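You operate a simulated robot arm through the tools that you are given. There is no shell and no other tool. Be economical: measure what you need, move in short steps, check, and stop when the job is done.

You are at the controls of a simulated robot arm. One attempt, no reset.

Task
Put things in order on the table by the day bed. At the end: the cam key stands where the battery (marked "FLAT") stood; the battery from the table by the day bed stands where the rubber block stood; the glass vase is on the blue lake box; the grey clip tin (marked "CLIPS") is on the green seeds board; the rubber block is on the green bridge box; whatever was shut is shut again. Leave all else as you found it, and nothing knocked over.
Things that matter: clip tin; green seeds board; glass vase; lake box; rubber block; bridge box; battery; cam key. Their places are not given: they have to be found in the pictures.

It is judged by the outcome, as a careful person would: the job done as asked, and still so three seconds after it is handed in. It fails if anything else is knocked over, pushed out of place, dropped, spilled or broken.

Robot
A 5-joint arm with a two-finger parallel gripper, fixed in place. Base frame: the origin is at the foot of the arm, x ahead of it, y to its left, z up; the work surface is at about z = 0. Units: m, rad, N and s.
With the tool pointing down near the work surface it reaches from about 0.26 to 0.68 m from the base axis. Its first joint turns from -1.152 to 1.152 rad. The tool tilts only in the upright plane through the base axis and itself; it spins freely about its own axis. Payload 2.9 kg.
Tool frame: the origin (TCP) lies between the finger pads and is the grasp point; the fingertips stand 0.03 m ahead of it; z points along the fingers, y is the line along which they close. The gripper opens to 0.11 m. The fingers are 0.02 m wide and 0.01 m thick; the gripper's body (0.048 by 0.112 m) begins 0.055 m behind the TCP.
Orientation is that of the tool frame in the base frame, as a unit quaternion [x, y, z, w]. With the fingers straight down and closing along the base's y, the tool's x points along the base's -x, its y along +y and its z along -z.

Tools
- The arm moves only by the tool apply_moves. Its argument "steps" is a list of rows, each an object of numbers (a shift or turn left out is 0, a gripper value left out holds the last): "rx", "ry", "rz": the turn, a rotation vector about the tool's x, y, z in rad; "tx", "ty", "tz": the shift along the tool's x, y, z in m; "gripper": the gripper command, from -1 (fully open) to 1 (shut), values between in proportion. In form: [{"rx": .., "ry": .., "rz": .., "tx": .., "ty": .., "tz": .., "gripper": ..}, ...]. A call has 1 to 10 rows; each row is the pose to reach, as a shift and turn from the pose commanded when the call began, along the tool's axes at that moment. Rows are played at 5 a second. More than 0.05 m and 0.15 rad between two rows, or a gripper value outside its range, and nothing of the call is played. A pose out of reach is approached as far as the arm can. The call stops where the force on the tool passes 40 N (or 10 N more than at its start, if that is more) or the arm is blocked; 0.2 s more then pass. The fingers move at their own pace (about 0.108 m/s each) and stop on an object; they squeeze with about 41 N. The grip force told is the motor's: it shows also when the fingers shut on nothing. Time passes only in rows, and 0.2 s behind the last, so rows that repeat a pose let the fingers close. The reply holds the time, the measured pose of the TCP, the force on the tool along the base axes, the opening and the grip force, in the units named above and with some noise.
- Cameras (640 x 400 px; columns grow to the right, rows downward): "scene" is fixed at [0.0202, -0.442, 0.6022]; the picture's right is [0.88, -0.48, 0.00], its down [-0.29, -0.53, -0.80] and it looks along [0.38, 0.70, -0.61] (base axes); focal length 277 px, centre (320, 200). "wrist" rides on the gripper at [-0.036, 0, -0.057] in the tool frame; the picture's right is [0.00, -1.00, 0.00], its down [0.97, 0.00, -0.24] and it looks along [0.24, 0.00, 0.97] (tool axes); focal length 218 px, centre (320, 200).
- capture(camera): a new picture of that camera. No time passes.
- locate(camera, pixels): for up to 12 pixels [column, row] of the newest picture of that camera ("zoom" is the newest enlarged one), the place [x, y, z] in the base frame of the surface seen there, good to about 0.002 m. No time passes.
- close_up(camera, box): a new picture of the part [left, top, right, bottom] of that camera's present view, enlarged. No time passes.
- close_job(): hands the job in; it is judged then, once.

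Keep the steps short. Do not move on a guess: measure, check each grasp and each placing, and mend mistakes. In all there are 80 turns and 54 pictures (those below and enlarged ones count). Leave the gripper open and the arm clear of the work at the hand-in unless told otherwise, and finish with a single line.

The tools are called by a JSON object that holds its "op" and its "data". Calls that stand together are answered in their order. apply_moves: Moves the arm, as the interface text tells. Its arguments: {"type":"object","properties":{"steps":{"type":"array","items":{"type":"object","properties":{"rx":{"type":"number"},"ry":{"type":"number"},"rz":{"type":"number"},"tx":{"type":"number"},"ty":{"type":"number"},"tz":{"type":"number"},"gripper":{"type":"number"}}}}},"required":["steps"]} The other tools are called the same way: capture (camera) takes a picture; locate (camera, pixels) gives the place of the surface under pixels of a picture; close_up (camera, box) takes an enlarged picture of a part of a camera's view; close_job () hands the job in.

At the start:

```text
clock: 0.0
ee_pos: [0.4745, 0.1443, 0.3387]
ee_rot: [0.001, 1.0, 0.0, 0.0]
ft_force: [-0.1, -0.1, -0.2]
opening: 0.11
grasp_force: 0.1
```

scene: 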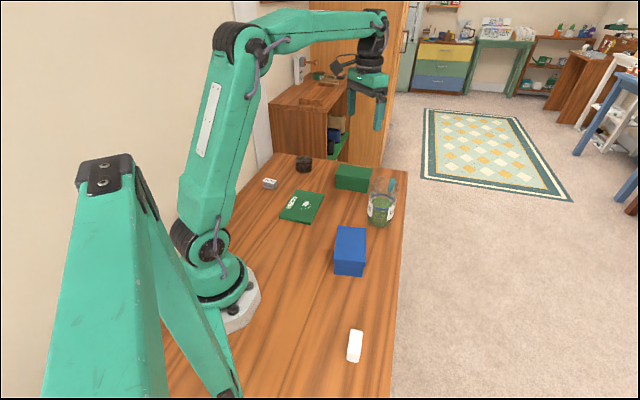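
wrist: 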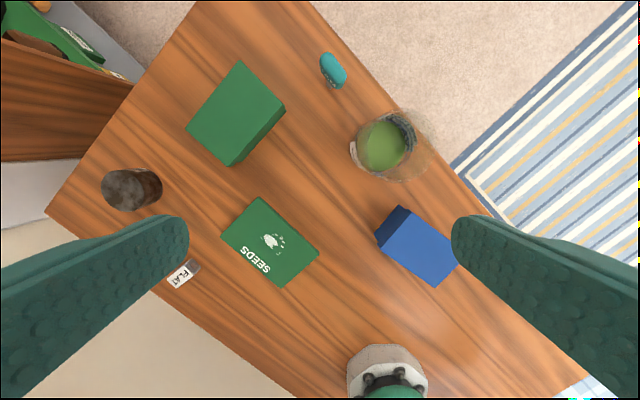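

I see a board, two boxes, a vase, a dark cylinder, a small grey FLAT thing, a teal thing and a white thing. I'll enlarge the views to identify them.

{"op": "close_up", "data": {"camera": "scene", "box": [230, 130, 430, 255]}}

{"op": "close_up", "data": {"camera": "scene", "box": [240, 30, 400, 170]}}

{"op": "close_up", "data": {"camera": "wrist", "box": [80, 30, 480, 300]}}

{"op": "close_up", "data": {"camera": "scene", "box": [300, 220, 440, 400]}}

```text
3.20 times, centred on (330, 192) of scene
```

zoom: 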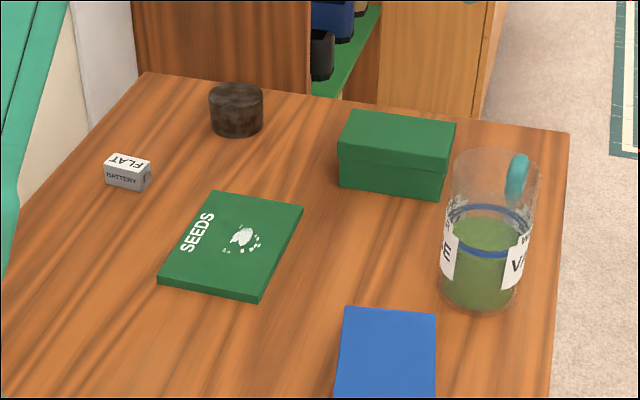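

```text
2.86 times, centred on (320, 100) of scene
```

zoom: 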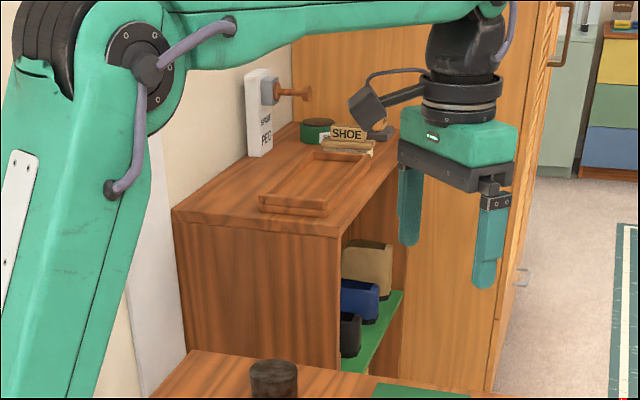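

```text
1.48 times, centred on (280, 165) of wrist
```

zoom: 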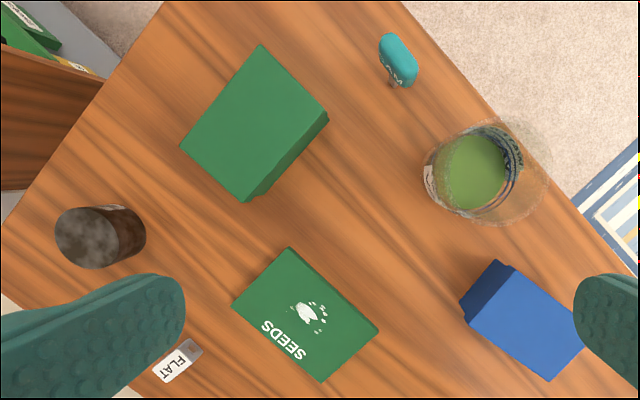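

```text
2.22 times, centred on (370, 310) of scene
```

zoom: 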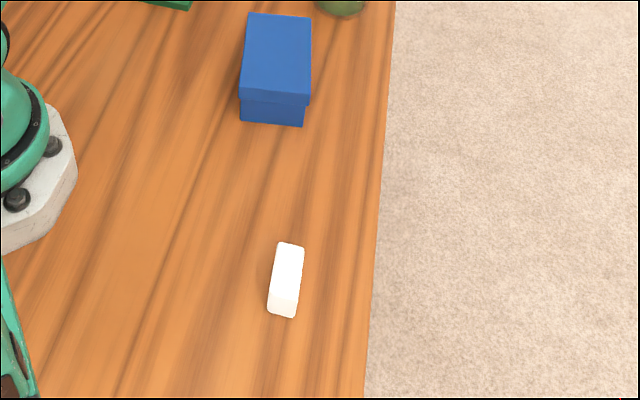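

I'll measure the visible objects from the scene view.

{"op": "locate", "data": {"camera": "scene", "pixels": [[270, 181], [271, 187], [303, 158], [303, 170], [303, 206], [354, 169], [352, 184], [350, 235], [349, 270], [354, 340], [378, 222], [392, 184]]}}

{"op": "locate", "data": {"camera": "wrist", "pixels": [[240, 62], [187, 128], [232, 166], [285, 104], [331, 70], [398, 207], [378, 235], [435, 287], [459, 258], [385, 145], [130, 190], [180, 274]]}}

{"op": "close_up", "data": {"camera": "wrist", "box": [290, 30, 450, 130]}}

{"op": "close_up", "data": {"camera": "scene", "box": [290, 145, 350, 185]}}

```text
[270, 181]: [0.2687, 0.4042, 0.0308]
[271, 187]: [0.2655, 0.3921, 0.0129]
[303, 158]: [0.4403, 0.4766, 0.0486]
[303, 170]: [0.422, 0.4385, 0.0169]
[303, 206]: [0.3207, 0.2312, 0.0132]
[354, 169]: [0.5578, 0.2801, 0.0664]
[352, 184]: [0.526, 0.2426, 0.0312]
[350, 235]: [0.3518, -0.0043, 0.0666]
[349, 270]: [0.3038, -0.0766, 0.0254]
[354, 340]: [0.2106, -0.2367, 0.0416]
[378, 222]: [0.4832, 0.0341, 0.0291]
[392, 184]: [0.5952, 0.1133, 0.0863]
```

```text
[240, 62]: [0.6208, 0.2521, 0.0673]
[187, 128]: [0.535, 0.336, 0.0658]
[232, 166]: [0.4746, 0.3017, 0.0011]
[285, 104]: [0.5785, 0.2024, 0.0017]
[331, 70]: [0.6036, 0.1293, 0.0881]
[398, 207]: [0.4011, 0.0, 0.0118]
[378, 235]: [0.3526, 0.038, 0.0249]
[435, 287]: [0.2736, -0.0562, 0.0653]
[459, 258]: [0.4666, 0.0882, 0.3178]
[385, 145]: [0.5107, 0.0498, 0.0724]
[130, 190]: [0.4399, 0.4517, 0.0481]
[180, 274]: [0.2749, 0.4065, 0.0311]
```

```text
4.00 times, centred on (370, 80) of wrist
```

zoom: 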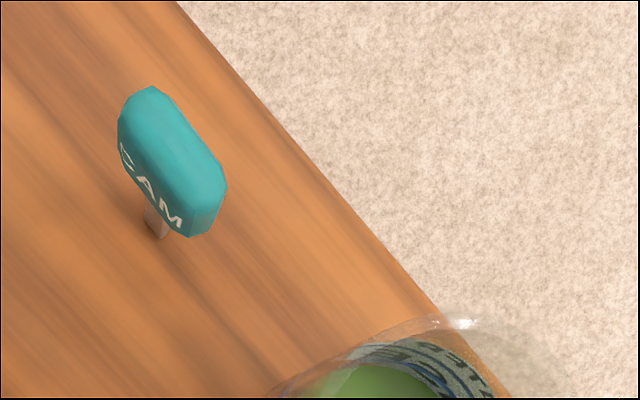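

```text
10.00 times, centred on (320, 165) of scene
```

zoom: 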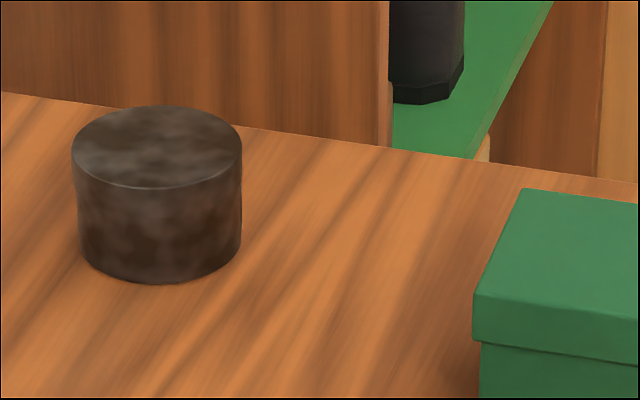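

Teal item reads "CAM" – the cam key. The dark cylinder and the white block both could be the rubber block, and the clip tin isn't visible (perhaps in a lidded box). I'll go look at the white block first.

{"op": "apply_moves", "data": {"steps": [{"tx": 0.02, "ty": -0.04, "tz": 0.01}, {"tx": 0.04, "ty": -0.08, "tz": 0.02}, {"tx": 0.06, "ty": -0.12, "tz": 0.03}, {"tx": 0.08, "ty": -0.16, "tz": 0.04}, {"tx": 0.1, "ty": -0.2, "tz": 0.05}, {"tx": 0.12, "ty": -0.24, "tz": 0.06}, {"tx": 0.14, "ty": -0.28, "tz": 0.07}, {"tx": 0.16, "ty": -0.32, "tz": 0.08}, {"tx": 0.16, "ty": -0.34, "tz": 0.09}]}}

{"op": "capture", "data": {"camera": "wrist"}}

{"op": "capture", "data": {"camera": "scene"}}

```text
clock: 2.0
ee_pos: [0.3131, -0.1963, 0.2494]
ee_rot: [-0.001, 1.0, 0.001, 0.0]
ft_force: [0.4, -0.3, -0.1]
opening: 0.1101
grasp_force: 0.0
```

```text
45 pictures are left
```

wrist: 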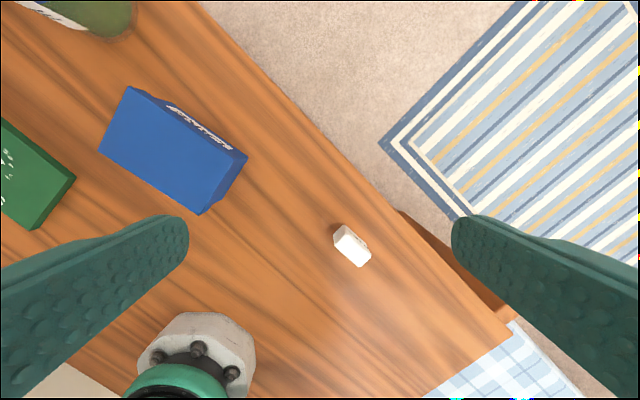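

```text
44 pictures are left
```

scene: 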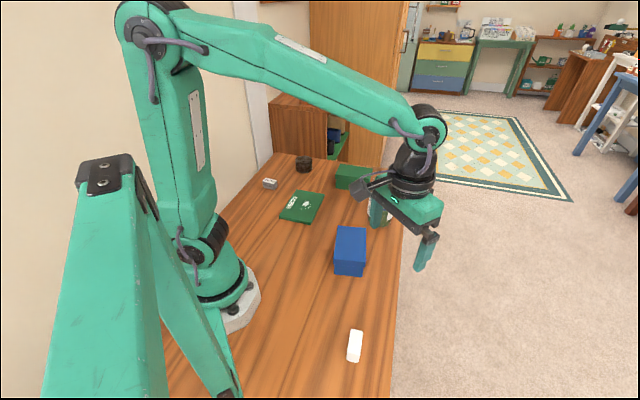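

The white block shows a mark at its front side; also printing on the blue box's far side. Zooming.

{"op": "close_up", "data": {"camera": "wrist", "box": [310, 200, 406, 260]}}

{"op": "close_up", "data": {"camera": "wrist", "box": [90, 70, 260, 220]}}

{"op": "locate", "data": {"camera": "wrist", "pixels": [[350, 250], [440, 240], [127, 88], [99, 151], [197, 213], [245, 153], [340, 230], [336, 245], [358, 266], [371, 252]]}}

```text
6.67 times, centred on (358, 230) of wrist
```

zoom: 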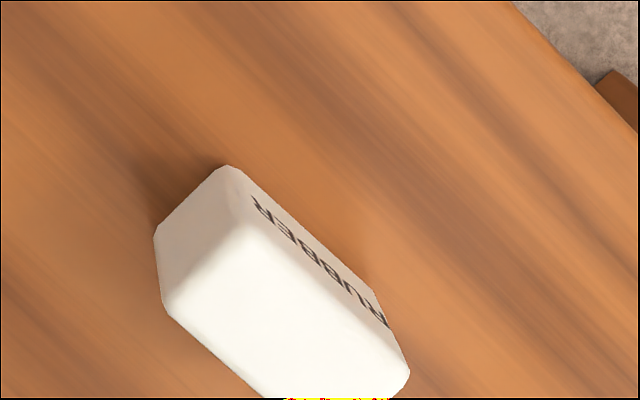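

```text
2.67 times, centred on (175, 145) of wrist
```

zoom: 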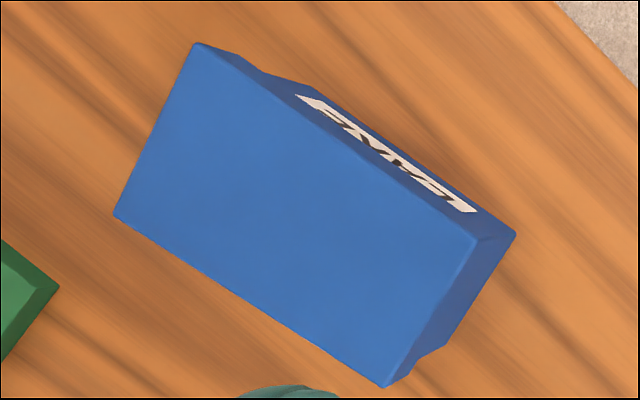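

```text
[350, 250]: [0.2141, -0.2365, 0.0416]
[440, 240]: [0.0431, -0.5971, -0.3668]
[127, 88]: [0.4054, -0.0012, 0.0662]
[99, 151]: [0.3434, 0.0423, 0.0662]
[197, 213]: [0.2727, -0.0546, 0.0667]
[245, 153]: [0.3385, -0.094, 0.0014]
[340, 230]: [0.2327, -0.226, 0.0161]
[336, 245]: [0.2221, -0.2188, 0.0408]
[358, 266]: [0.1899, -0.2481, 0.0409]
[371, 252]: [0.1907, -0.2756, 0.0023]
```

White block is "RUBBER"; the blue box is "LAKE" and has a lid. The tin is most likely under a lid. I'll align over the lake box, centre (0.339,-0.028), fingers across its short side, and look.

{"op": "apply_moves", "data": {"steps": [{"tx": -0.0035, "ty": 0.024, "tz": 0.0, "rz": -0.1354}, {"tx": -0.007, "ty": 0.048, "tz": 0.0, "rz": -0.2709}, {"tx": -0.0105, "ty": 0.072, "tz": 0.02, "rz": -0.4063}, {"tx": -0.014, "ty": 0.096, "tz": 0.04, "rz": -0.5417}, {"tx": -0.0175, "ty": 0.12, "tz": 0.06, "rz": -0.6771}, {"tx": -0.021, "ty": 0.144, "tz": 0.075, "rz": -0.8126}, {"tx": -0.0245, "ty": 0.168, "tz": 0.089, "rz": -0.948}]}}

{"op": "capture", "data": {"camera": "wrist"}}

```text
clock: 3.6
ee_pos: [0.3396, -0.0258, 0.1587]
ee_rot: [-0.457, 0.889, 0.0, 0.0]
ft_force: [0.8, 0.8, 0.3]
opening: 0.1098
grasp_force: 0.0
```

```text
41 pictures are left
```

wrist: 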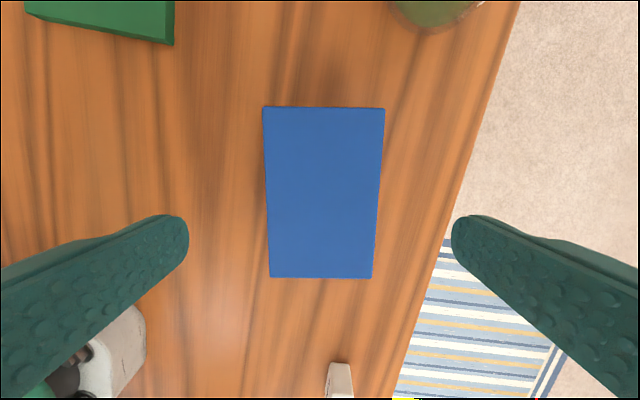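

Well aligned (box edges columns 266–380, centred). Descend to z≈0.057 and close on the lid.

{"op": "apply_moves", "data": {"steps": [{"tz": 0.03}, {"tz": 0.06}, {"tz": 0.085}, {"tz": 0.102}, {"tz": 0.102}, {"tz": 0.102, "gripper": 1}, {"tz": 0.102, "gripper": 1}, {"tz": 0.102, "gripper": 1}]}}

{"op": "apply_moves", "data": {"steps": [{"tz": -0.01}, {"tz": -0.03}, {"tz": -0.05}, {"tz": -0.08}, {"tz": -0.1}]}}

{"op": "capture", "data": {"camera": "scene"}}

```text
clock: 5.4
ee_pos: [0.3387, -0.0291, 0.056]
ee_rot: [-0.456, 0.89, 0.0, 0.0]
ft_force: [-0.2, -0.2, -1.0]
opening: 0.0808
grasp_force: 41.0
```

```text
clock: 6.6
ee_pos: [0.338, -0.0265, 0.1568]
ee_rot: [-0.456, 0.89, 0.0, 0.001]
ft_force: [0.7, -0.4, 0.6]
opening: 0.0002
grasp_force: 37.2
```

```text
40 pictures are left
```

scene: 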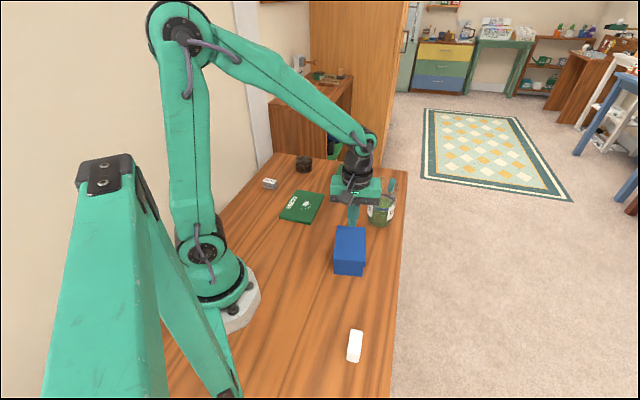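

The fingers slipped off. Look at the box more closely.

{"op": "close_up", "data": {"camera": "scene", "box": [315, 215, 395, 285]}}

{"op": "close_up", "data": {"camera": "scene", "box": [325, 155, 405, 225]}}

{"op": "capture", "data": {"camera": "wrist"}}

```text
5.71 times, centred on (355, 250) of scene
```

zoom: 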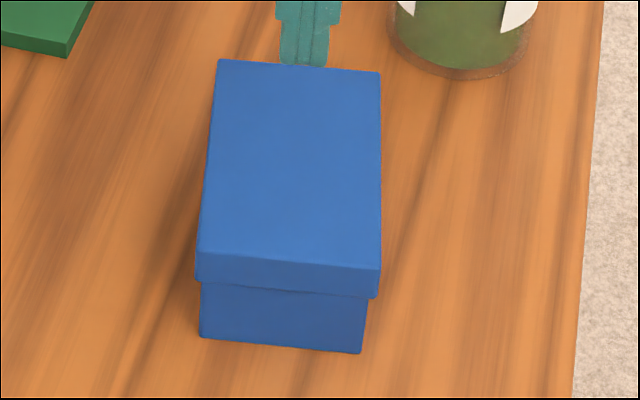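

```text
5.71 times, centred on (365, 190) of scene
```

zoom: 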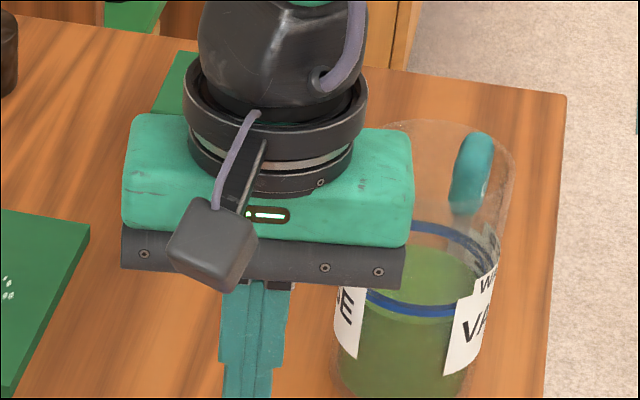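

```text
37 pictures are left
```

wrist: 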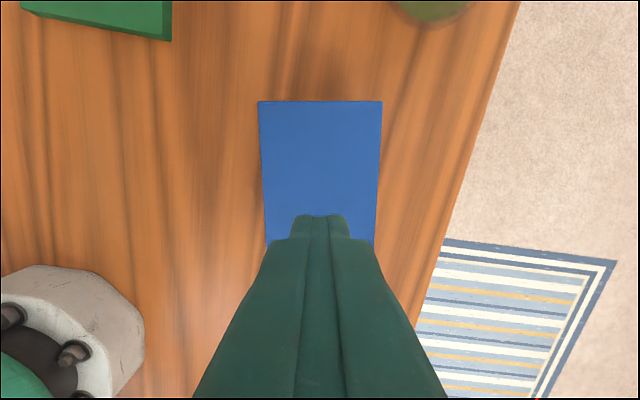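

The lid skirt spans about z 0.045–0.066. I'll grip again and lift in tiny increments, reading the force.

{"op": "apply_moves", "data": {"steps": [{"gripper": -1}, {"gripper": -1}, {"gripper": -1}, {"tz": 0.03}, {"tz": 0.06}, {"tz": 0.085}, {"tz": 0.105}, {"tz": 0.105, "gripper": 1}, {"tz": 0.105, "gripper": 1}, {"tz": 0.105, "gripper": 1}]}}

{"op": "apply_moves", "data": {"steps": [{"tz": -0.002}, {"tz": -0.004}, {"tz": -0.006}, {"tz": -0.006}]}}

{"op": "close_up", "data": {"camera": "scene", "box": [315, 215, 395, 285]}}

```text
clock: 8.8
ee_pos: [0.3395, -0.0297, 0.0522]
ee_rot: [-0.457, 0.89, 0.0, 0.0]
ft_force: [0.0, -0.4, 0.0]
opening: 0.0807
grasp_force: 40.5
```

```text
clock: 9.8
ee_pos: [0.3394, -0.0292, 0.0594]
ee_rot: [-0.456, 0.89, 0.0, 0.0]
ft_force: [0.7, -0.4, -3.1]
opening: 0.0809
grasp_force: 41.0
```

```text
5.71 times, centred on (355, 250) of scene
```

zoom: 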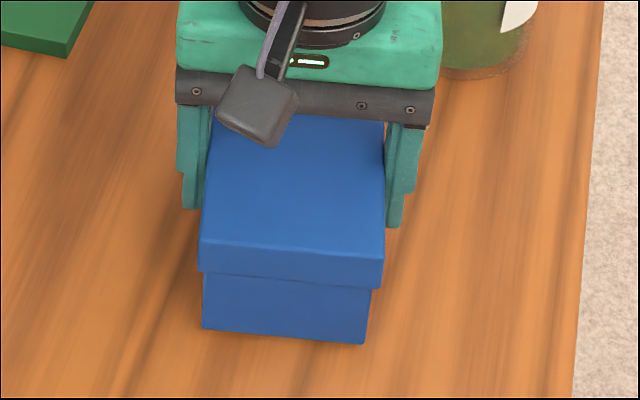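

The whole box rises with the lid (~3 N), as a hard squeeze clamps lid onto body. Set it back and use a softer grip.

{"op": "apply_moves", "data": {"steps": [{"tz": 0.003}, {"tz": 0.006}, {"tz": 0.006}, {"tz": 0.006, "gripper": -0.44}, {"tz": 0.006, "gripper": -0.44}]}}

```text
clock: 11.0
ee_pos: [0.3386, -0.0273, 0.0535]
ee_rot: [-0.456, 0.89, 0.0, -0.001]
ft_force: [-0.3, 0.2, -2.4]
opening: 0.081
grasp_force: 40.3
```

{"op": "apply_moves", "data": {"steps": [{"gripper": -0.465}, {"gripper": -0.465}]}}

{"op": "close_up", "data": {"camera": "scene", "box": [315, 215, 395, 285]}}

```text
clock: 11.6
ee_pos: [0.3381, -0.0271, 0.0522]
ee_rot: [-0.456, 0.89, 0.0, 0.0]
ft_force: [-0.3, 1.2, 1.2]
opening: 0.081
grasp_force: 0.9
```

```text
5.71 times, centred on (355, 250) of scene
```

zoom: 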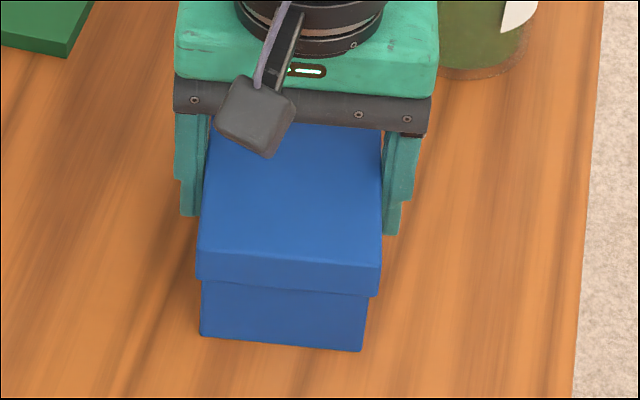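

Grip is now 0.9 N. Try lifting with this light grip.

{"op": "apply_moves", "data": {"steps": [{"tz": -0.003}, {"tz": -0.006}, {"tz": -0.01}, {"tz": -0.015}]}}

{"op": "close_up", "data": {"camera": "scene", "box": [315, 215, 395, 285]}}

```text
clock: 12.6
ee_pos: [0.3391, -0.0274, 0.0682]
ee_rot: [-0.457, 0.89, 0.0, -0.001]
ft_force: [0.5, -0.8, -0.3]
opening: 0.0812
grasp_force: 0.3
```

```text
5.71 times, centred on (355, 250) of scene
```

zoom: 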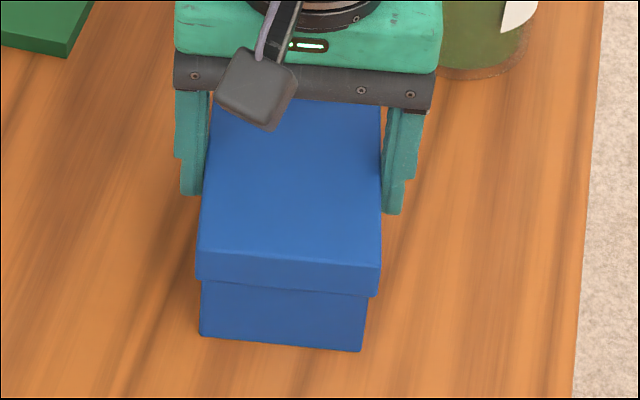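

It slid off the lid. Try medium force, going back down.

{"op": "apply_moves", "data": {"steps": [{"gripper": -0.6}, {"tz": 0.008, "gripper": -0.6}, {"tz": 0.013, "gripper": -0.6}, {"tz": 0.013, "gripper": -0.45}, {"tz": 0.013, "gripper": -0.45}, {"tz": 0.013, "gripper": -0.45}]}}

{"op": "apply_moves", "data": {"steps": [{"tz": -0.003}, {"tz": -0.006}, {"tz": -0.01}, {"tz": -0.015}]}}

{"op": "close_up", "data": {"camera": "scene", "box": [315, 215, 395, 285]}}

```text
clock: 14.0
ee_pos: [0.34, -0.0275, 0.0536]
ee_rot: [-0.456, 0.89, 0.0, 0.001]
ft_force: [-0.5, -0.6, 0.0]
opening: 0.0808
grasp_force: 41.4
```

```text
clock: 15.0
ee_pos: [0.3403, -0.0269, 0.0696]
ee_rot: [-0.455, 0.89, 0.0, 0.0]
ft_force: [0.3, 0.2, -2.5]
opening: 0.0811
grasp_force: 20.7
```

```text
5.71 times, centred on (355, 250) of scene
```

zoom: 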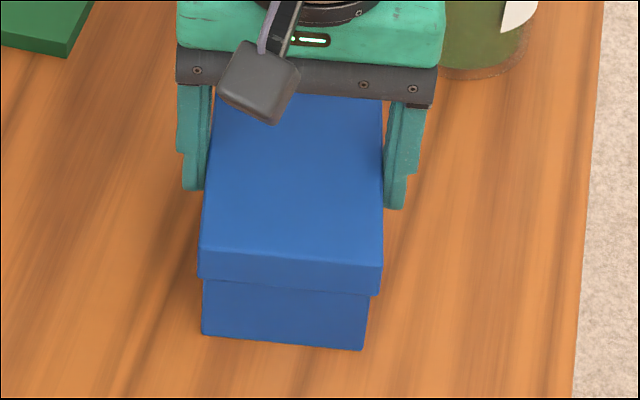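

The pads creep up the lid. I'll leave this box for now, check its state and inspect the bridge box instead.

{"op": "apply_moves", "data": {"steps": [{"tz": 0.0, "gripper": -0.6}, {"tz": 0.0, "gripper": -1}, {"tz": -0.03, "gripper": -1}, {"tz": -0.07}, {"tz": -0.11}, {"tz": -0.15}]}}

{"op": "apply_moves", "data": {"steps": [{"tx": -0.0362, "rz": -0.142}, {"tx": -0.0724, "rz": -0.284}, {"tx": -0.1086, "rz": -0.426}, {"tx": -0.1448, "rz": -0.568}, {"tx": -0.181, "rz": -0.71}, {"tx": -0.2172, "rz": -0.852}, {"tx": -0.2534, "rz": -0.994}, {"tx": -0.2896, "rz": -1.136}, {"tx": -0.3258, "rz": -1.278}, {"tx": -0.362, "rz": -1.42}]}}

{"op": "capture", "data": {"camera": "wrist"}}

{"op": "capture", "data": {"camera": "scene"}}

```text
clock: 16.4
ee_pos: [0.3392, -0.028, 0.22]
ee_rot: [-0.457, 0.89, -0.001, 0.0]
ft_force: [-0.1, 0.8, 0.4]
opening: 0.1102
grasp_force: 0.1
```

```text
clock: 18.6
ee_pos: [0.5523, 0.2679, 0.2183]
ee_rot: [0.927, -0.375, 0.0, 0.0]
ft_force: [0.1, 0.3, -0.4]
opening: 0.1103
grasp_force: 0.1
```

```text
32 pictures are left
```

wrist: 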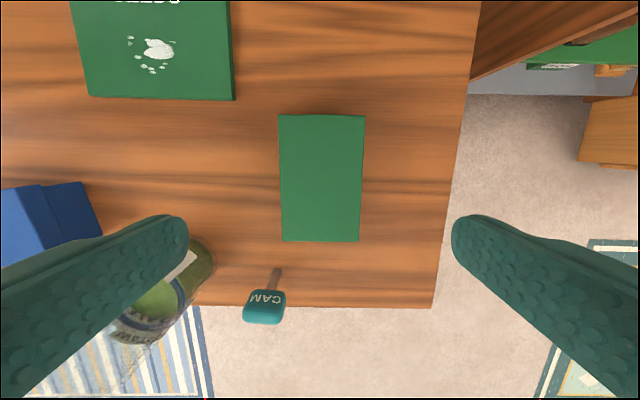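

```text
31 pictures are left
```

scene: 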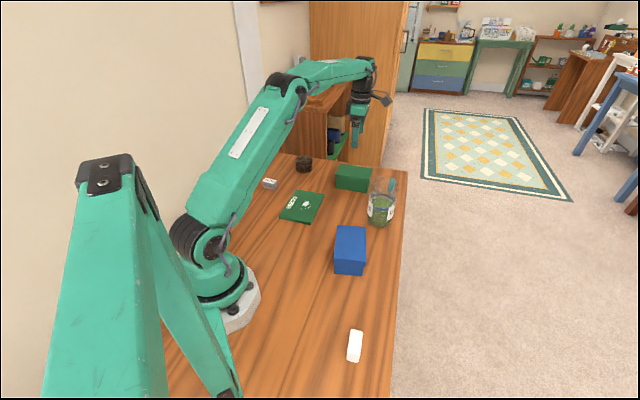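

Aligned with the green box. Measure its corners, the seeds board, the key and vase rims.

{"op": "locate", "data": {"camera": "wrist", "pixels": [[281, 118], [362, 118], [283, 237], [357, 237], [264, 306], [276, 278], [91, 94], [231, 95], [60, 210]]}}

{"op": "locate", "data": {"camera": "scene", "pixels": [[340, 229], [363, 231], [336, 259], [364, 260], [336, 273], [362, 275], [390, 207], [384, 180]]}}

```text
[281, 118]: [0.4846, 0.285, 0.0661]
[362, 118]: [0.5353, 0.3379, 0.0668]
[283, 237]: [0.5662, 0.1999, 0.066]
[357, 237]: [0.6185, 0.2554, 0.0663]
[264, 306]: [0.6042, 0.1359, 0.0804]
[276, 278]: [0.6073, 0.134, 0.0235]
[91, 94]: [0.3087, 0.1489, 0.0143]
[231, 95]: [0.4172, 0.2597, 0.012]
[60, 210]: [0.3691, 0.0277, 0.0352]
```

```text
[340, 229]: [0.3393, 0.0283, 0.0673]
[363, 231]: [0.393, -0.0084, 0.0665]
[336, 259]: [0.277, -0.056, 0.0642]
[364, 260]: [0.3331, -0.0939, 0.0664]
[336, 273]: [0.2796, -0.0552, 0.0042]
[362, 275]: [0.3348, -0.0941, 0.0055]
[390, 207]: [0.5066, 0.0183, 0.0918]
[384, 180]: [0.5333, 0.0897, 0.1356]
```

Bridge box centre ≈(0.551,0.270), TCP is over it. Descend, grip lid firmly, lift a few mm and read.

{"op": "apply_moves", "data": {"steps": [{"tz": 0.04}, {"tz": 0.08}, {"tz": 0.12}, {"tz": 0.145}, {"tz": 0.16}, {"tz": 0.16}, {"tz": 0.16, "gripper": 0}, {"tz": 0.16, "gripper": 0}, {"tz": 0.16, "gripper": 0}]}}

{"op": "apply_moves", "data": {"steps": [{"tz": -0.003}, {"tz": -0.006}, {"tz": -0.01}, {"tz": -0.015}]}}

{"op": "close_up", "data": {"camera": "scene", "box": [315, 140, 395, 210]}}

```text
clock: 20.6
ee_pos: [0.551, 0.2672, 0.0571]
ee_rot: [0.926, -0.378, 0.0, 0.001]
ft_force: [0.1, -0.3, -0.3]
opening: 0.0807
grasp_force: 41.3
```

```text
clock: 21.6
ee_pos: [0.5497, 0.2667, 0.0752]
ee_rot: [0.926, -0.377, 0.0, -0.001]
ft_force: [0.4, -0.2, -3.4]
opening: 0.0809
grasp_force: 41.1
```

```text
5.71 times, centred on (355, 175) of scene
```

zoom: 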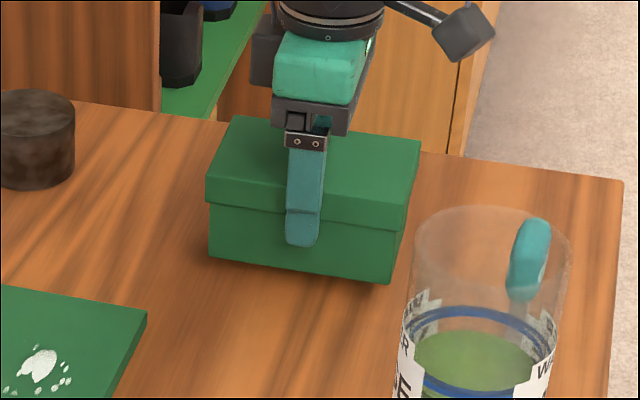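

The bridge box also rises whole (3.4 N). Hold it here a while, just a bit higher, to see whether the body settles out of the lid.

{"op": "apply_moves", "data": {"steps": [{"tz": 0}, {"tz": 0}, {"tz": 0}, {"tz": 0}, {"tz": 0}, {"tz": 0}]}}

{"op": "close_up", "data": {"camera": "scene", "box": [315, 140, 395, 210]}}

```text
clock: 23.0
ee_pos: [0.5503, 0.2667, 0.0751]
ee_rot: [0.926, -0.377, 0.001, 0.0]
ft_force: [-0.7, 0.4, -2.8]
opening: 0.0807
grasp_force: 41.0
```

```text
5.71 times, centred on (355, 175) of scene
```

zoom: 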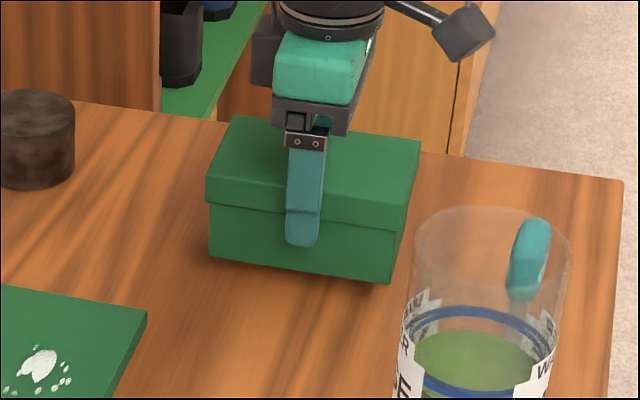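

Stable, nothing separates. Set it back down exactly, release and go up.

{"op": "apply_moves", "data": {"steps": [{"tz": 0.005}, {"tz": 0.01}, {"tz": 0.014}, {"tz": 0.0155}, {"tz": 0.0155}, {"tz": 0.0155, "gripper": -0.6}, {"tz": 0.0155, "gripper": -1}, {"tz": -0.02}, {"tz": -0.06}, {"tz": -0.1}]}}

{"op": "close_up", "data": {"camera": "scene", "box": [240, 140, 400, 290]}}

```text
clock: 25.2
ee_pos: [0.5495, 0.2661, 0.1771]
ee_rot: [0.926, -0.377, -0.001, 0.0]
ft_force: [-0.4, -0.5, -0.6]
opening: 0.1101
grasp_force: 0.0
```

```text
2.67 times, centred on (320, 215) of scene
```

zoom: 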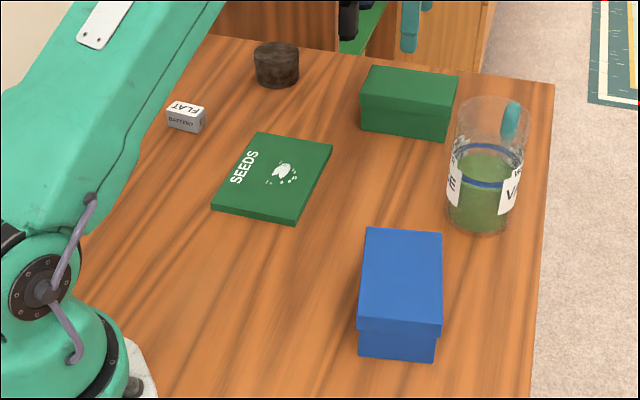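

All in place. Return to the lake box and try a slow, firm lift to see how it differs.

{"op": "apply_moves", "data": {"steps": [{"tx": 0.00545, "ty": 0.036, "tz": -0.02, "rz": 0.142}, {"tx": 0.0109, "ty": 0.072, "tz": -0.04, "rz": 0.284}, {"tx": 0.01635, "ty": 0.108, "tz": -0.04, "rz": 0.426}, {"tx": 0.0218, "ty": 0.144, "tz": -0.04, "rz": 0.568}, {"tx": 0.02725, "ty": 0.18, "tz": -0.04, "rz": 0.71}, {"tx": 0.0327, "ty": 0.216, "tz": -0.04, "rz": 0.852}, {"tx": 0.03815, "ty": 0.252, "tz": -0.04, "rz": 0.994}, {"tx": 0.0436, "ty": 0.288, "tz": -0.04, "rz": 1.136}, {"tx": 0.049, "ty": 0.324, "tz": -0.03, "rz": 1.278}, {"tx": 0.0545, "ty": 0.3596, "tz": 0.0, "rz": 1.42}]}}

{"op": "apply_moves", "data": {"steps": [{"tz": 0.04}, {"tz": 0.08}, {"tz": 0.105}, {"tz": 0.117}, {"tz": 0.117}, {"tz": 0.117, "gripper": 0}, {"tz": 0.117, "gripper": 0}, {"tz": 0.117, "gripper": 0}]}}

{"op": "apply_moves", "data": {"steps": [{"tz": -0.003}, {"tz": -0.006}, {"tz": -0.01}, {"tz": -0.015}, {"tz": -0.015}, {"tz": -0.015}, {"tz": -0.015}]}}

{"op": "close_up", "data": {"camera": "scene", "box": [315, 215, 395, 285]}}

```text
clock: 27.4
ee_pos: [0.3365, -0.0292, 0.1764]
ee_rot: [-0.456, 0.89, 0.0, 0.0]
ft_force: [-0.1, 0.2, -0.5]
opening: 0.1099
grasp_force: 0.1
```

```text
clock: 29.2
ee_pos: [0.3373, -0.0298, 0.0584]
ee_rot: [-0.456, 0.89, 0.001, 0.0]
ft_force: [-0.3, -0.8, -0.8]
opening: 0.0807
grasp_force: 41.0
```

```text
clock: 30.8
ee_pos: [0.3373, -0.0303, 0.0727]
ee_rot: [-0.456, 0.89, 0.001, 0.0]
ft_force: [0.2, -0.5, -3.1]
opening: 0.0806
grasp_force: 41.0
```

```text
5.71 times, centred on (355, 250) of scene
```

zoom: 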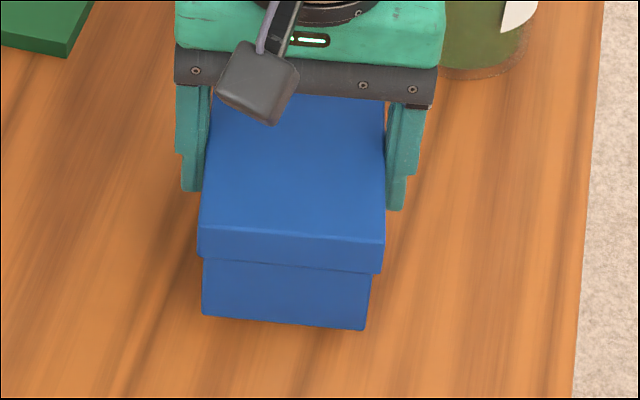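

Both boxes are one-piece with equal weight (~3.1 N), so nothing is inside. Put it back and search elsewhere for the tin: measure the cupboard next to the table.

{"op": "apply_moves", "data": {"steps": [{"tz": 0.005}, {"tz": 0.01}, {"tz": 0.014}, {"tz": 0.0155}, {"tz": 0.0155}, {"tz": 0.0155, "gripper": -0.6}, {"tz": 0.0155, "gripper": -1}, {"tz": -0.02}, {"tz": -0.06}, {"tz": -0.1}]}}

{"op": "capture", "data": {"camera": "scene"}}

{"op": "locate", "data": {"camera": "scene", "pixels": [[297, 72], [318, 76], [325, 102], [300, 96], [345, 80], [334, 140], [337, 150], [333, 120], [280, 110], [274, 180], [320, 120], [362, 160]]}}

```text
clock: 31.9
ee_pos: [0.3374, -0.0294, 0.0578]
ee_rot: [-0.456, 0.89, 0.0, 0.0]
ft_force: [-1.8, -0.8, 4.3]
opening: 0.0807
grasp_force: 41.0
stopped in row 5: the force on the tool passed its limit (the readings are from after the stop); the commanded pose is now the measured one
```

```text
26 pictures are left
```

scene: 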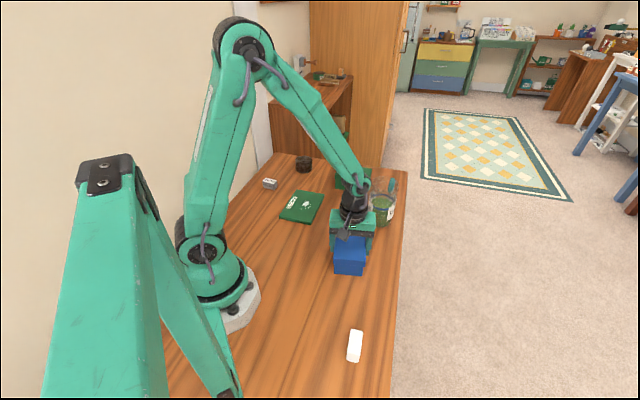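

```text
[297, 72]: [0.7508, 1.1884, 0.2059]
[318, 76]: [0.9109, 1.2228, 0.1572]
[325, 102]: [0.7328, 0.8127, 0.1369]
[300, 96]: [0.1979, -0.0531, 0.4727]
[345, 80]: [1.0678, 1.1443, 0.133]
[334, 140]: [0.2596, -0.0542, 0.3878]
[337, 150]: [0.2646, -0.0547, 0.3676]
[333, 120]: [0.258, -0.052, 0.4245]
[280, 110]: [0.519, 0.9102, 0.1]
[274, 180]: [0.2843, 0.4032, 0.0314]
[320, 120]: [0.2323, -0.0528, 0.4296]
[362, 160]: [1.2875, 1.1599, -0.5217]
```

The box is on the table. Release, raise, and then go inspect the dark cylinder and battery from above, since the cupboard is out of reach.

{"op": "apply_moves", "data": {"steps": [{"gripper": -0.6}, {"gripper": -1}, {"tz": -0.03}, {"tz": -0.07}, {"tz": -0.11}, {"tz": -0.15}]}}

{"op": "apply_moves", "data": {"steps": [{"tx": -0.0415, "ty": 0.0194}, {"tx": -0.083, "ty": 0.0388}, {"tx": -0.1245, "ty": 0.0582}, {"tx": -0.166, "ty": 0.0776}, {"tx": -0.2075, "ty": 0.097}, {"tx": -0.249, "ty": 0.1164}, {"tx": -0.2905, "ty": 0.1358}, {"tx": -0.332, "ty": 0.1552}, {"tx": -0.3735, "ty": 0.1746}, {"tx": -0.4, "ty": 0.187}]}}

{"op": "capture", "data": {"camera": "wrist"}}

{"op": "capture", "data": {"camera": "scene"}}

```text
clock: 33.3
ee_pos: [0.3359, -0.0322, 0.2092]
ee_rot: [-0.455, 0.891, 0.0, -0.001]
ft_force: [0.5, -0.1, 0.2]
opening: 0.1099
grasp_force: 0.0
```

```text
clock: 35.5
ee_pos: [0.4182, 0.4051, 0.2049]
ee_rot: [-0.457, 0.889, 0.0, 0.0]
ft_force: [-0.1, 1.3, 0.0]
opening: 0.1101
grasp_force: 0.1
```

```text
25 pictures are left
```

wrist: 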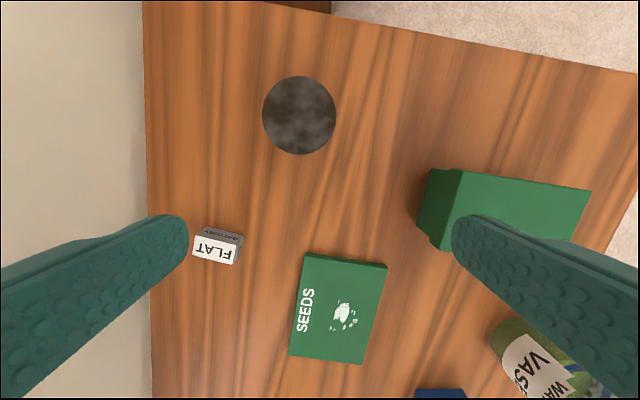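

```text
24 pictures are left
```

scene: 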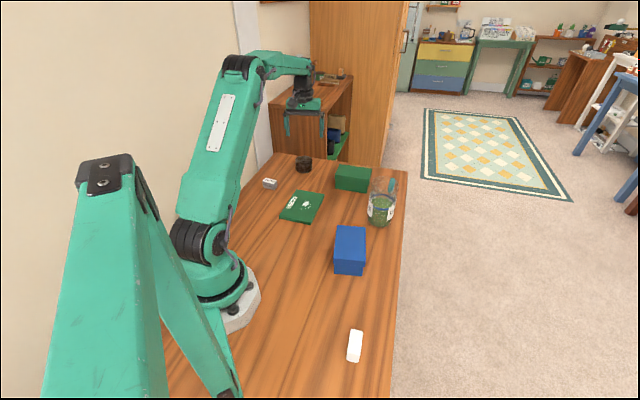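

Let me measure the cylinder, battery and rubber geometry and zoom on the cylinder.

{"op": "close_up", "data": {"camera": "wrist", "box": [180, 60, 360, 280]}}

{"op": "locate", "data": {"camera": "wrist", "pixels": [[299, 78], [264, 113], [334, 113], [299, 148], [299, 113], [196, 237], [238, 237], [232, 263], [195, 257], [215, 250], [305, 255], [386, 266]]}}

```text
1.82 times, centred on (270, 170) of wrist
```

zoom: 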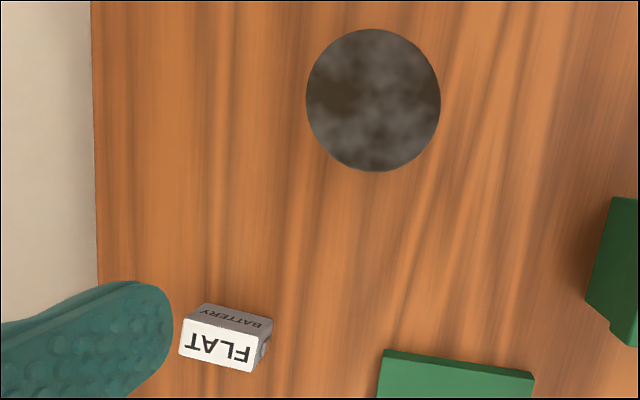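

```text
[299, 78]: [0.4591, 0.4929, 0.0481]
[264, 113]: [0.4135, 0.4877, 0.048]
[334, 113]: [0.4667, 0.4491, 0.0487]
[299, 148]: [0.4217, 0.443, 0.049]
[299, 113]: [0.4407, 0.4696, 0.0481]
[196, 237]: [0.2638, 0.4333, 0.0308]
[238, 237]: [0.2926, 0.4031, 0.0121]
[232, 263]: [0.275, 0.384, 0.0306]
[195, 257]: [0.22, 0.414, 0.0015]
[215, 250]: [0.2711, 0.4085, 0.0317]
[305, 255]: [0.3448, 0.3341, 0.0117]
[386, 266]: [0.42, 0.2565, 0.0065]
```

The cylinder (centre 0.440,0.469, Ø≈0.067, top z 0.048) is the only remaining opaque thing that could cover a small tin. I'll grip it and raise it slightly, gently.

{"op": "apply_moves", "data": {"steps": [{"tx": -0.032, "ty": 0.0097}, {"tx": -0.0648, "ty": 0.0195}, {"tx": -0.0648, "ty": 0.0195, "tz": 0.04}, {"tx": -0.0648, "ty": 0.0195, "tz": 0.08}, {"tx": -0.0648, "ty": 0.0195, "tz": 0.12}, {"tx": -0.0648, "ty": 0.0195, "tz": 0.15}, {"tx": -0.0648, "ty": 0.0195, "tz": 0.166}, {"tx": -0.0648, "ty": 0.0195, "tz": 0.166, "gripper": 0}, {"tx": -0.0648, "ty": 0.0195, "tz": 0.166, "gripper": 0}, {"tx": -0.0648, "ty": 0.0195, "tz": 0.166, "gripper": 0}]}}

{"op": "apply_moves", "data": {"steps": [{"tz": -0.004}, {"tz": -0.008}, {"tz": -0.015}, {"tz": -0.025}, {"tz": -0.035}, {"tz": -0.035}]}}

{"op": "close_up", "data": {"camera": "scene", "box": [265, 130, 345, 190]}}

```text
clock: 37.7
ee_pos: [0.4414, 0.4694, 0.0433]
ee_rot: [-0.456, 0.89, 0.0, 0.0]
ft_force: [0.1, -0.4, 0.8]
opening: 0.0688
grasp_force: 41.0
```

```text
clock: 39.1
ee_pos: [0.4405, 0.469, 0.077]
ee_rot: [-0.456, 0.89, 0.0, 0.0]
ft_force: [-1.1, -0.1, -1.4]
opening: 0.069
grasp_force: 41.3
```

```text
6.67 times, centred on (305, 160) of scene
```

zoom: 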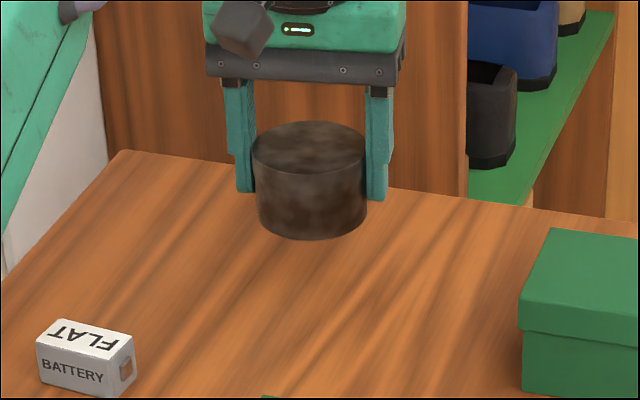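

The cylinder lifts (≈1 N). Raise it more to see beneath.

{"op": "apply_moves", "data": {"steps": [{"tz": -0.015}, {"tz": -0.03}, {"tz": -0.045}, {"tz": -0.06}, {"tz": -0.075}, {"tz": -0.08}]}}

{"op": "close_up", "data": {"camera": "scene", "box": [265, 110, 345, 180]}}

```text
clock: 40.5
ee_pos: [0.4399, 0.4697, 0.1574]
ee_rot: [-0.457, 0.89, -0.001, 0.0]
ft_force: [-0.1, 0.0, -0.2]
opening: 0.0688
grasp_force: 41.4
```

```text
5.71 times, centred on (305, 145) of scene
```

zoom: 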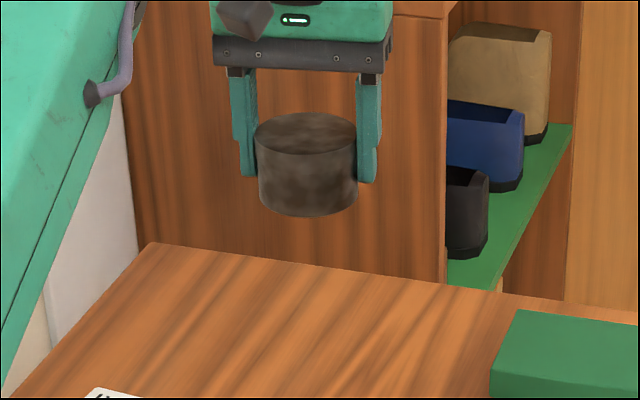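

Nothing under it. Put the cylinder back exactly where it was.

{"op": "apply_moves", "data": {"steps": [{"tz": 0.03}, {"tz": 0.06}, {"tz": 0.085}, {"tz": 0.1}, {"tz": 0.108}, {"tz": 0.112}, {"tz": 0.1145}, {"tz": 0.1145}]}}

{"op": "apply_moves", "data": {"steps": [{"gripper": -0.5}, {"gripper": -1}, {"gripper": -1}, {"tz": -0.04}, {"tz": -0.08}, {"tz": -0.12}, {"tz": -0.16}]}}

{"op": "close_up", "data": {"camera": "scene", "box": [240, 140, 400, 290]}}

```text
clock: 42.3
ee_pos: [0.4401, 0.4693, 0.0429]
ee_rot: [-0.456, 0.89, 0.0, 0.001]
ft_force: [-3.1, -0.1, 4.8]
opening: 0.0687
grasp_force: 40.5
```

```text
clock: 43.9
ee_pos: [0.4419, 0.4692, 0.2007]
ee_rot: [-0.456, 0.89, 0.0, -0.001]
ft_force: [0.4, 0.3, 0.0]
opening: 0.1101
grasp_force: 0.0
```

```text
2.67 times, centred on (320, 215) of scene
```

zoom: 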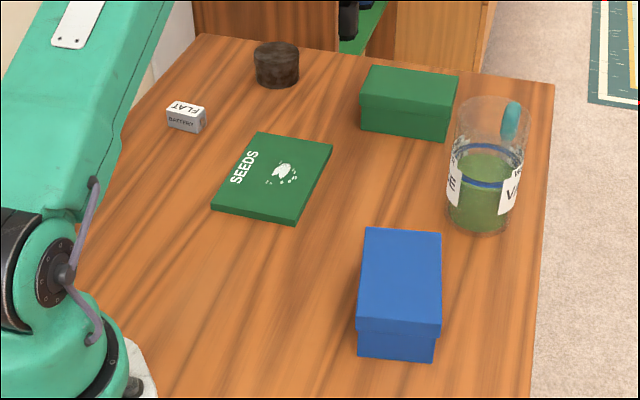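

Everything is back. Now lake box once more: lift it slowly further (it slipped the first time beyond 15 mm), and see what happens to lid/body.

{"op": "apply_moves", "data": {"steps": [{"tx": 0.0424, "ty": -0.0188}, {"tx": 0.0847, "ty": -0.0376}, {"tx": 0.127, "ty": -0.0565}, {"tx": 0.1695, "ty": -0.0753}, {"tx": 0.212, "ty": -0.094}, {"tx": 0.254, "ty": -0.113}, {"tx": 0.2965, "ty": -0.132}, {"tx": 0.339, "ty": -0.1506}, {"tx": 0.381, "ty": -0.169}, {"tx": 0.424, "ty": -0.188}]}}

{"op": "apply_moves", "data": {"steps": [{"tx": 0.042, "ty": -0.019}, {"tx": 0.042, "ty": -0.019, "tz": 0.04}, {"tx": 0.042, "ty": -0.019, "tz": 0.08}, {"tx": 0.042, "ty": -0.019, "tz": 0.12}, {"tx": 0.042, "ty": -0.019, "tz": 0.145}, {"tx": 0.042, "ty": -0.019, "tz": 0.145}, {"tx": 0.042, "ty": -0.019, "tz": 0.145, "gripper": 0}, {"tx": 0.042, "ty": -0.019, "tz": 0.145, "gripper": 0}, {"tx": 0.042, "ty": -0.019, "tz": 0.145, "gripper": 0}]}}

{"op": "apply_moves", "data": {"steps": [{"tz": -0.005}, {"tz": -0.01}, {"tz": -0.015}, {"tz": -0.02}, {"tz": -0.025}, {"tz": -0.03}, {"tz": -0.035}, {"tz": -0.04}, {"tz": -0.045}, {"tz": -0.045}]}}

{"op": "close_up", "data": {"camera": "scene", "box": [300, 195, 410, 285]}}

```text
clock: 46.1
ee_pos: [0.3461, 0.0127, 0.2038]
ee_rot: [-0.457, 0.889, 0.0, 0.0]
ft_force: [-0.4, -1.4, -0.1]
opening: 0.1098
grasp_force: 0.0
```

```text
clock: 48.1
ee_pos: [0.335, -0.0286, 0.0579]
ee_rot: [-0.456, 0.89, 0.0, 0.0]
ft_force: [1.0, -0.1, -0.5]
opening: 0.0806
grasp_force: 41.0
```

```text
clock: 50.3
ee_pos: [0.3368, -0.0308, 0.1023]
ee_rot: [-0.457, 0.89, 0.0, 0.0]
ft_force: [0.9, 0.4, -2.8]
opening: 0.0807
grasp_force: 41.3
```

```text
4.44 times, centred on (355, 240) of scene
```

zoom: 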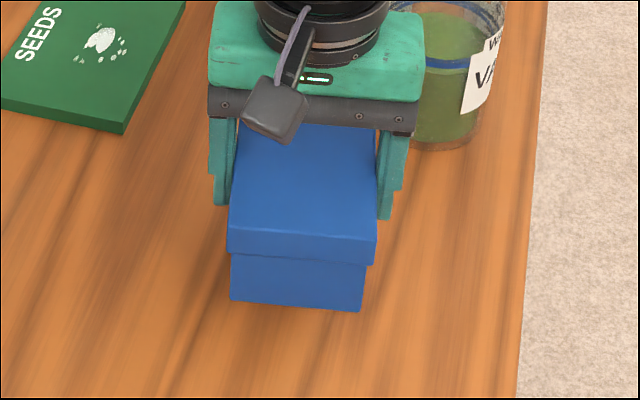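

Whole box stays together, nothing beneath. Set it down, then try gripping only the lid's skirt with just the fingertips (TCP z≈0.08, tips at 0.05), so the body can't be touched.

{"op": "apply_moves", "data": {"steps": [{"tz": 0.01}, {"tz": 0.02}, {"tz": 0.03}, {"tz": 0.037}, {"tz": 0.041}, {"tz": 0.044}, {"tz": 0.0445}]}}

{"op": "apply_moves", "data": {"steps": [{"gripper": -0.6}, {"gripper": -0.7}, {"tz": -0.01}, {"tz": -0.022}, {"tz": -0.022, "gripper": 0}, {"tz": -0.022, "gripper": 0}, {"tz": -0.022, "gripper": 0}]}}

{"op": "apply_moves", "data": {"steps": [{"tz": -0.004}, {"tz": -0.008}, {"tz": -0.012}, {"tz": -0.016}, {"tz": -0.02}, {"tz": -0.02}]}}

{"op": "close_up", "data": {"camera": "scene", "box": [300, 195, 410, 285]}}

```text
clock: 51.9
ee_pos: [0.3371, -0.0302, 0.0573]
ee_rot: [-0.457, 0.889, 0.001, 0.0]
ft_force: [-2.3, 2.6, 8.4]
opening: 0.0807
grasp_force: 41.2
```

```text
clock: 53.5
ee_pos: [0.3356, -0.0317, 0.0813]
ee_rot: [-0.456, 0.89, -0.001, 0.0]
ft_force: [0.2, -0.1, 0.3]
opening: 0.0804
grasp_force: 41.2
```

```text
clock: 54.9
ee_pos: [0.3368, -0.0315, 0.0998]
ee_rot: [-0.456, 0.89, 0.0, 0.0]
ft_force: [-0.2, 0.4, -2.7]
opening: 0.0804
grasp_force: 40.6
```

```text
4.44 times, centred on (355, 240) of scene
```

zoom: 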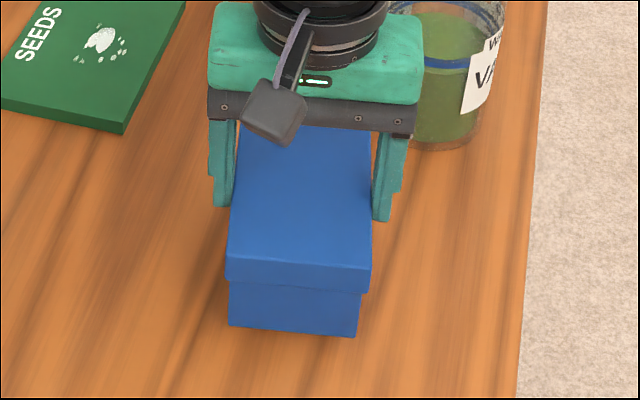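

Still one piece, so the lake box is solid. Set it down. The unlabelled cylinder may itself bear a "CLIPS" mark on a side I haven't seen; I'll check it next.

{"op": "apply_moves", "data": {"steps": [{"tz": 0.006}, {"tz": 0.012}, {"tz": 0.017}, {"tz": 0.0195}, {"tz": 0.0195}]}}

{"op": "apply_moves", "data": {"steps": [{"gripper": -0.6}, {"gripper": -1}, {"tz": -0.03}, {"tz": -0.07}, {"tz": -0.1}, {"tz": -0.13}]}}

{"op": "apply_moves", "data": {"steps": [{"tx": -0.0424, "ty": 0.0188}, {"tx": -0.0847, "ty": 0.0376}, {"tx": -0.127, "ty": 0.0565}, {"tx": -0.1695, "ty": 0.0753}, {"tx": -0.212, "ty": 0.094}, {"tx": -0.254, "ty": 0.113}, {"tx": -0.2965, "ty": 0.132}, {"tx": -0.339, "ty": 0.1506}, {"tx": -0.381, "ty": 0.169}, {"tx": -0.424, "ty": 0.188}]}}

{"op": "capture", "data": {"camera": "scene"}}

{"op": "close_up", "data": {"camera": "wrist", "box": [240, 40, 640, 400]}}

```text
clock: 56.1
ee_pos: [0.3368, -0.0309, 0.0792]
ee_rot: [-0.456, 0.89, 0.0, 0.001]
ft_force: [0.3, 0.4, -4.7]
opening: 0.0806
grasp_force: 41.3
```

```text
clock: 57.5
ee_pos: [0.3363, -0.0304, 0.211]
ee_rot: [-0.457, 0.89, 0.0, 0.0]
ft_force: [0.1, 0.4, 0.2]
opening: 0.11
grasp_force: 0.0
```

```text
clock: 59.7
ee_pos: [0.43, 0.422, 0.2095]
ee_rot: [-0.457, 0.89, 0.0, 0.0]
ft_force: [0.3, -1.5, -0.7]
opening: 0.1099
grasp_force: 0.0
```

```text
17 pictures are left
```

scene: 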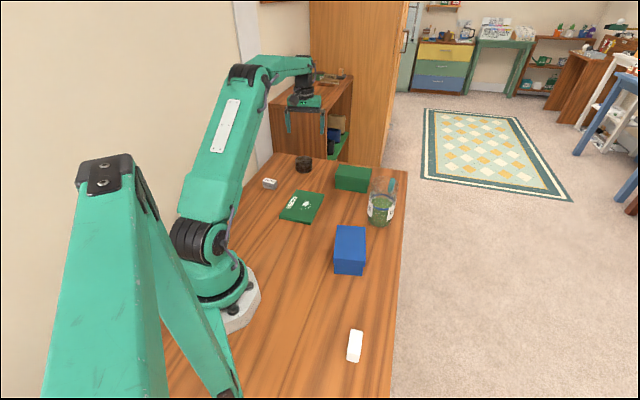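

```text
1.11 times, centred on (440, 220) of wrist
```

zoom: 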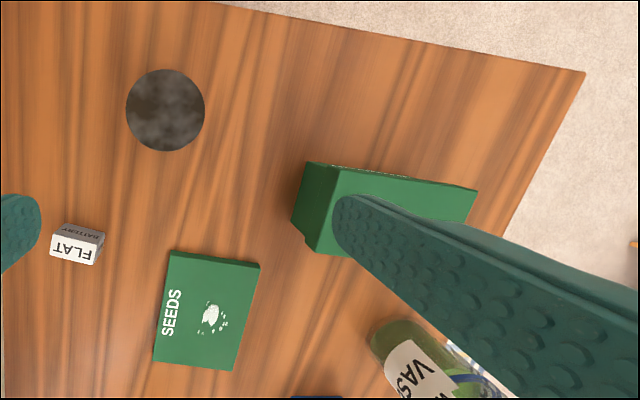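

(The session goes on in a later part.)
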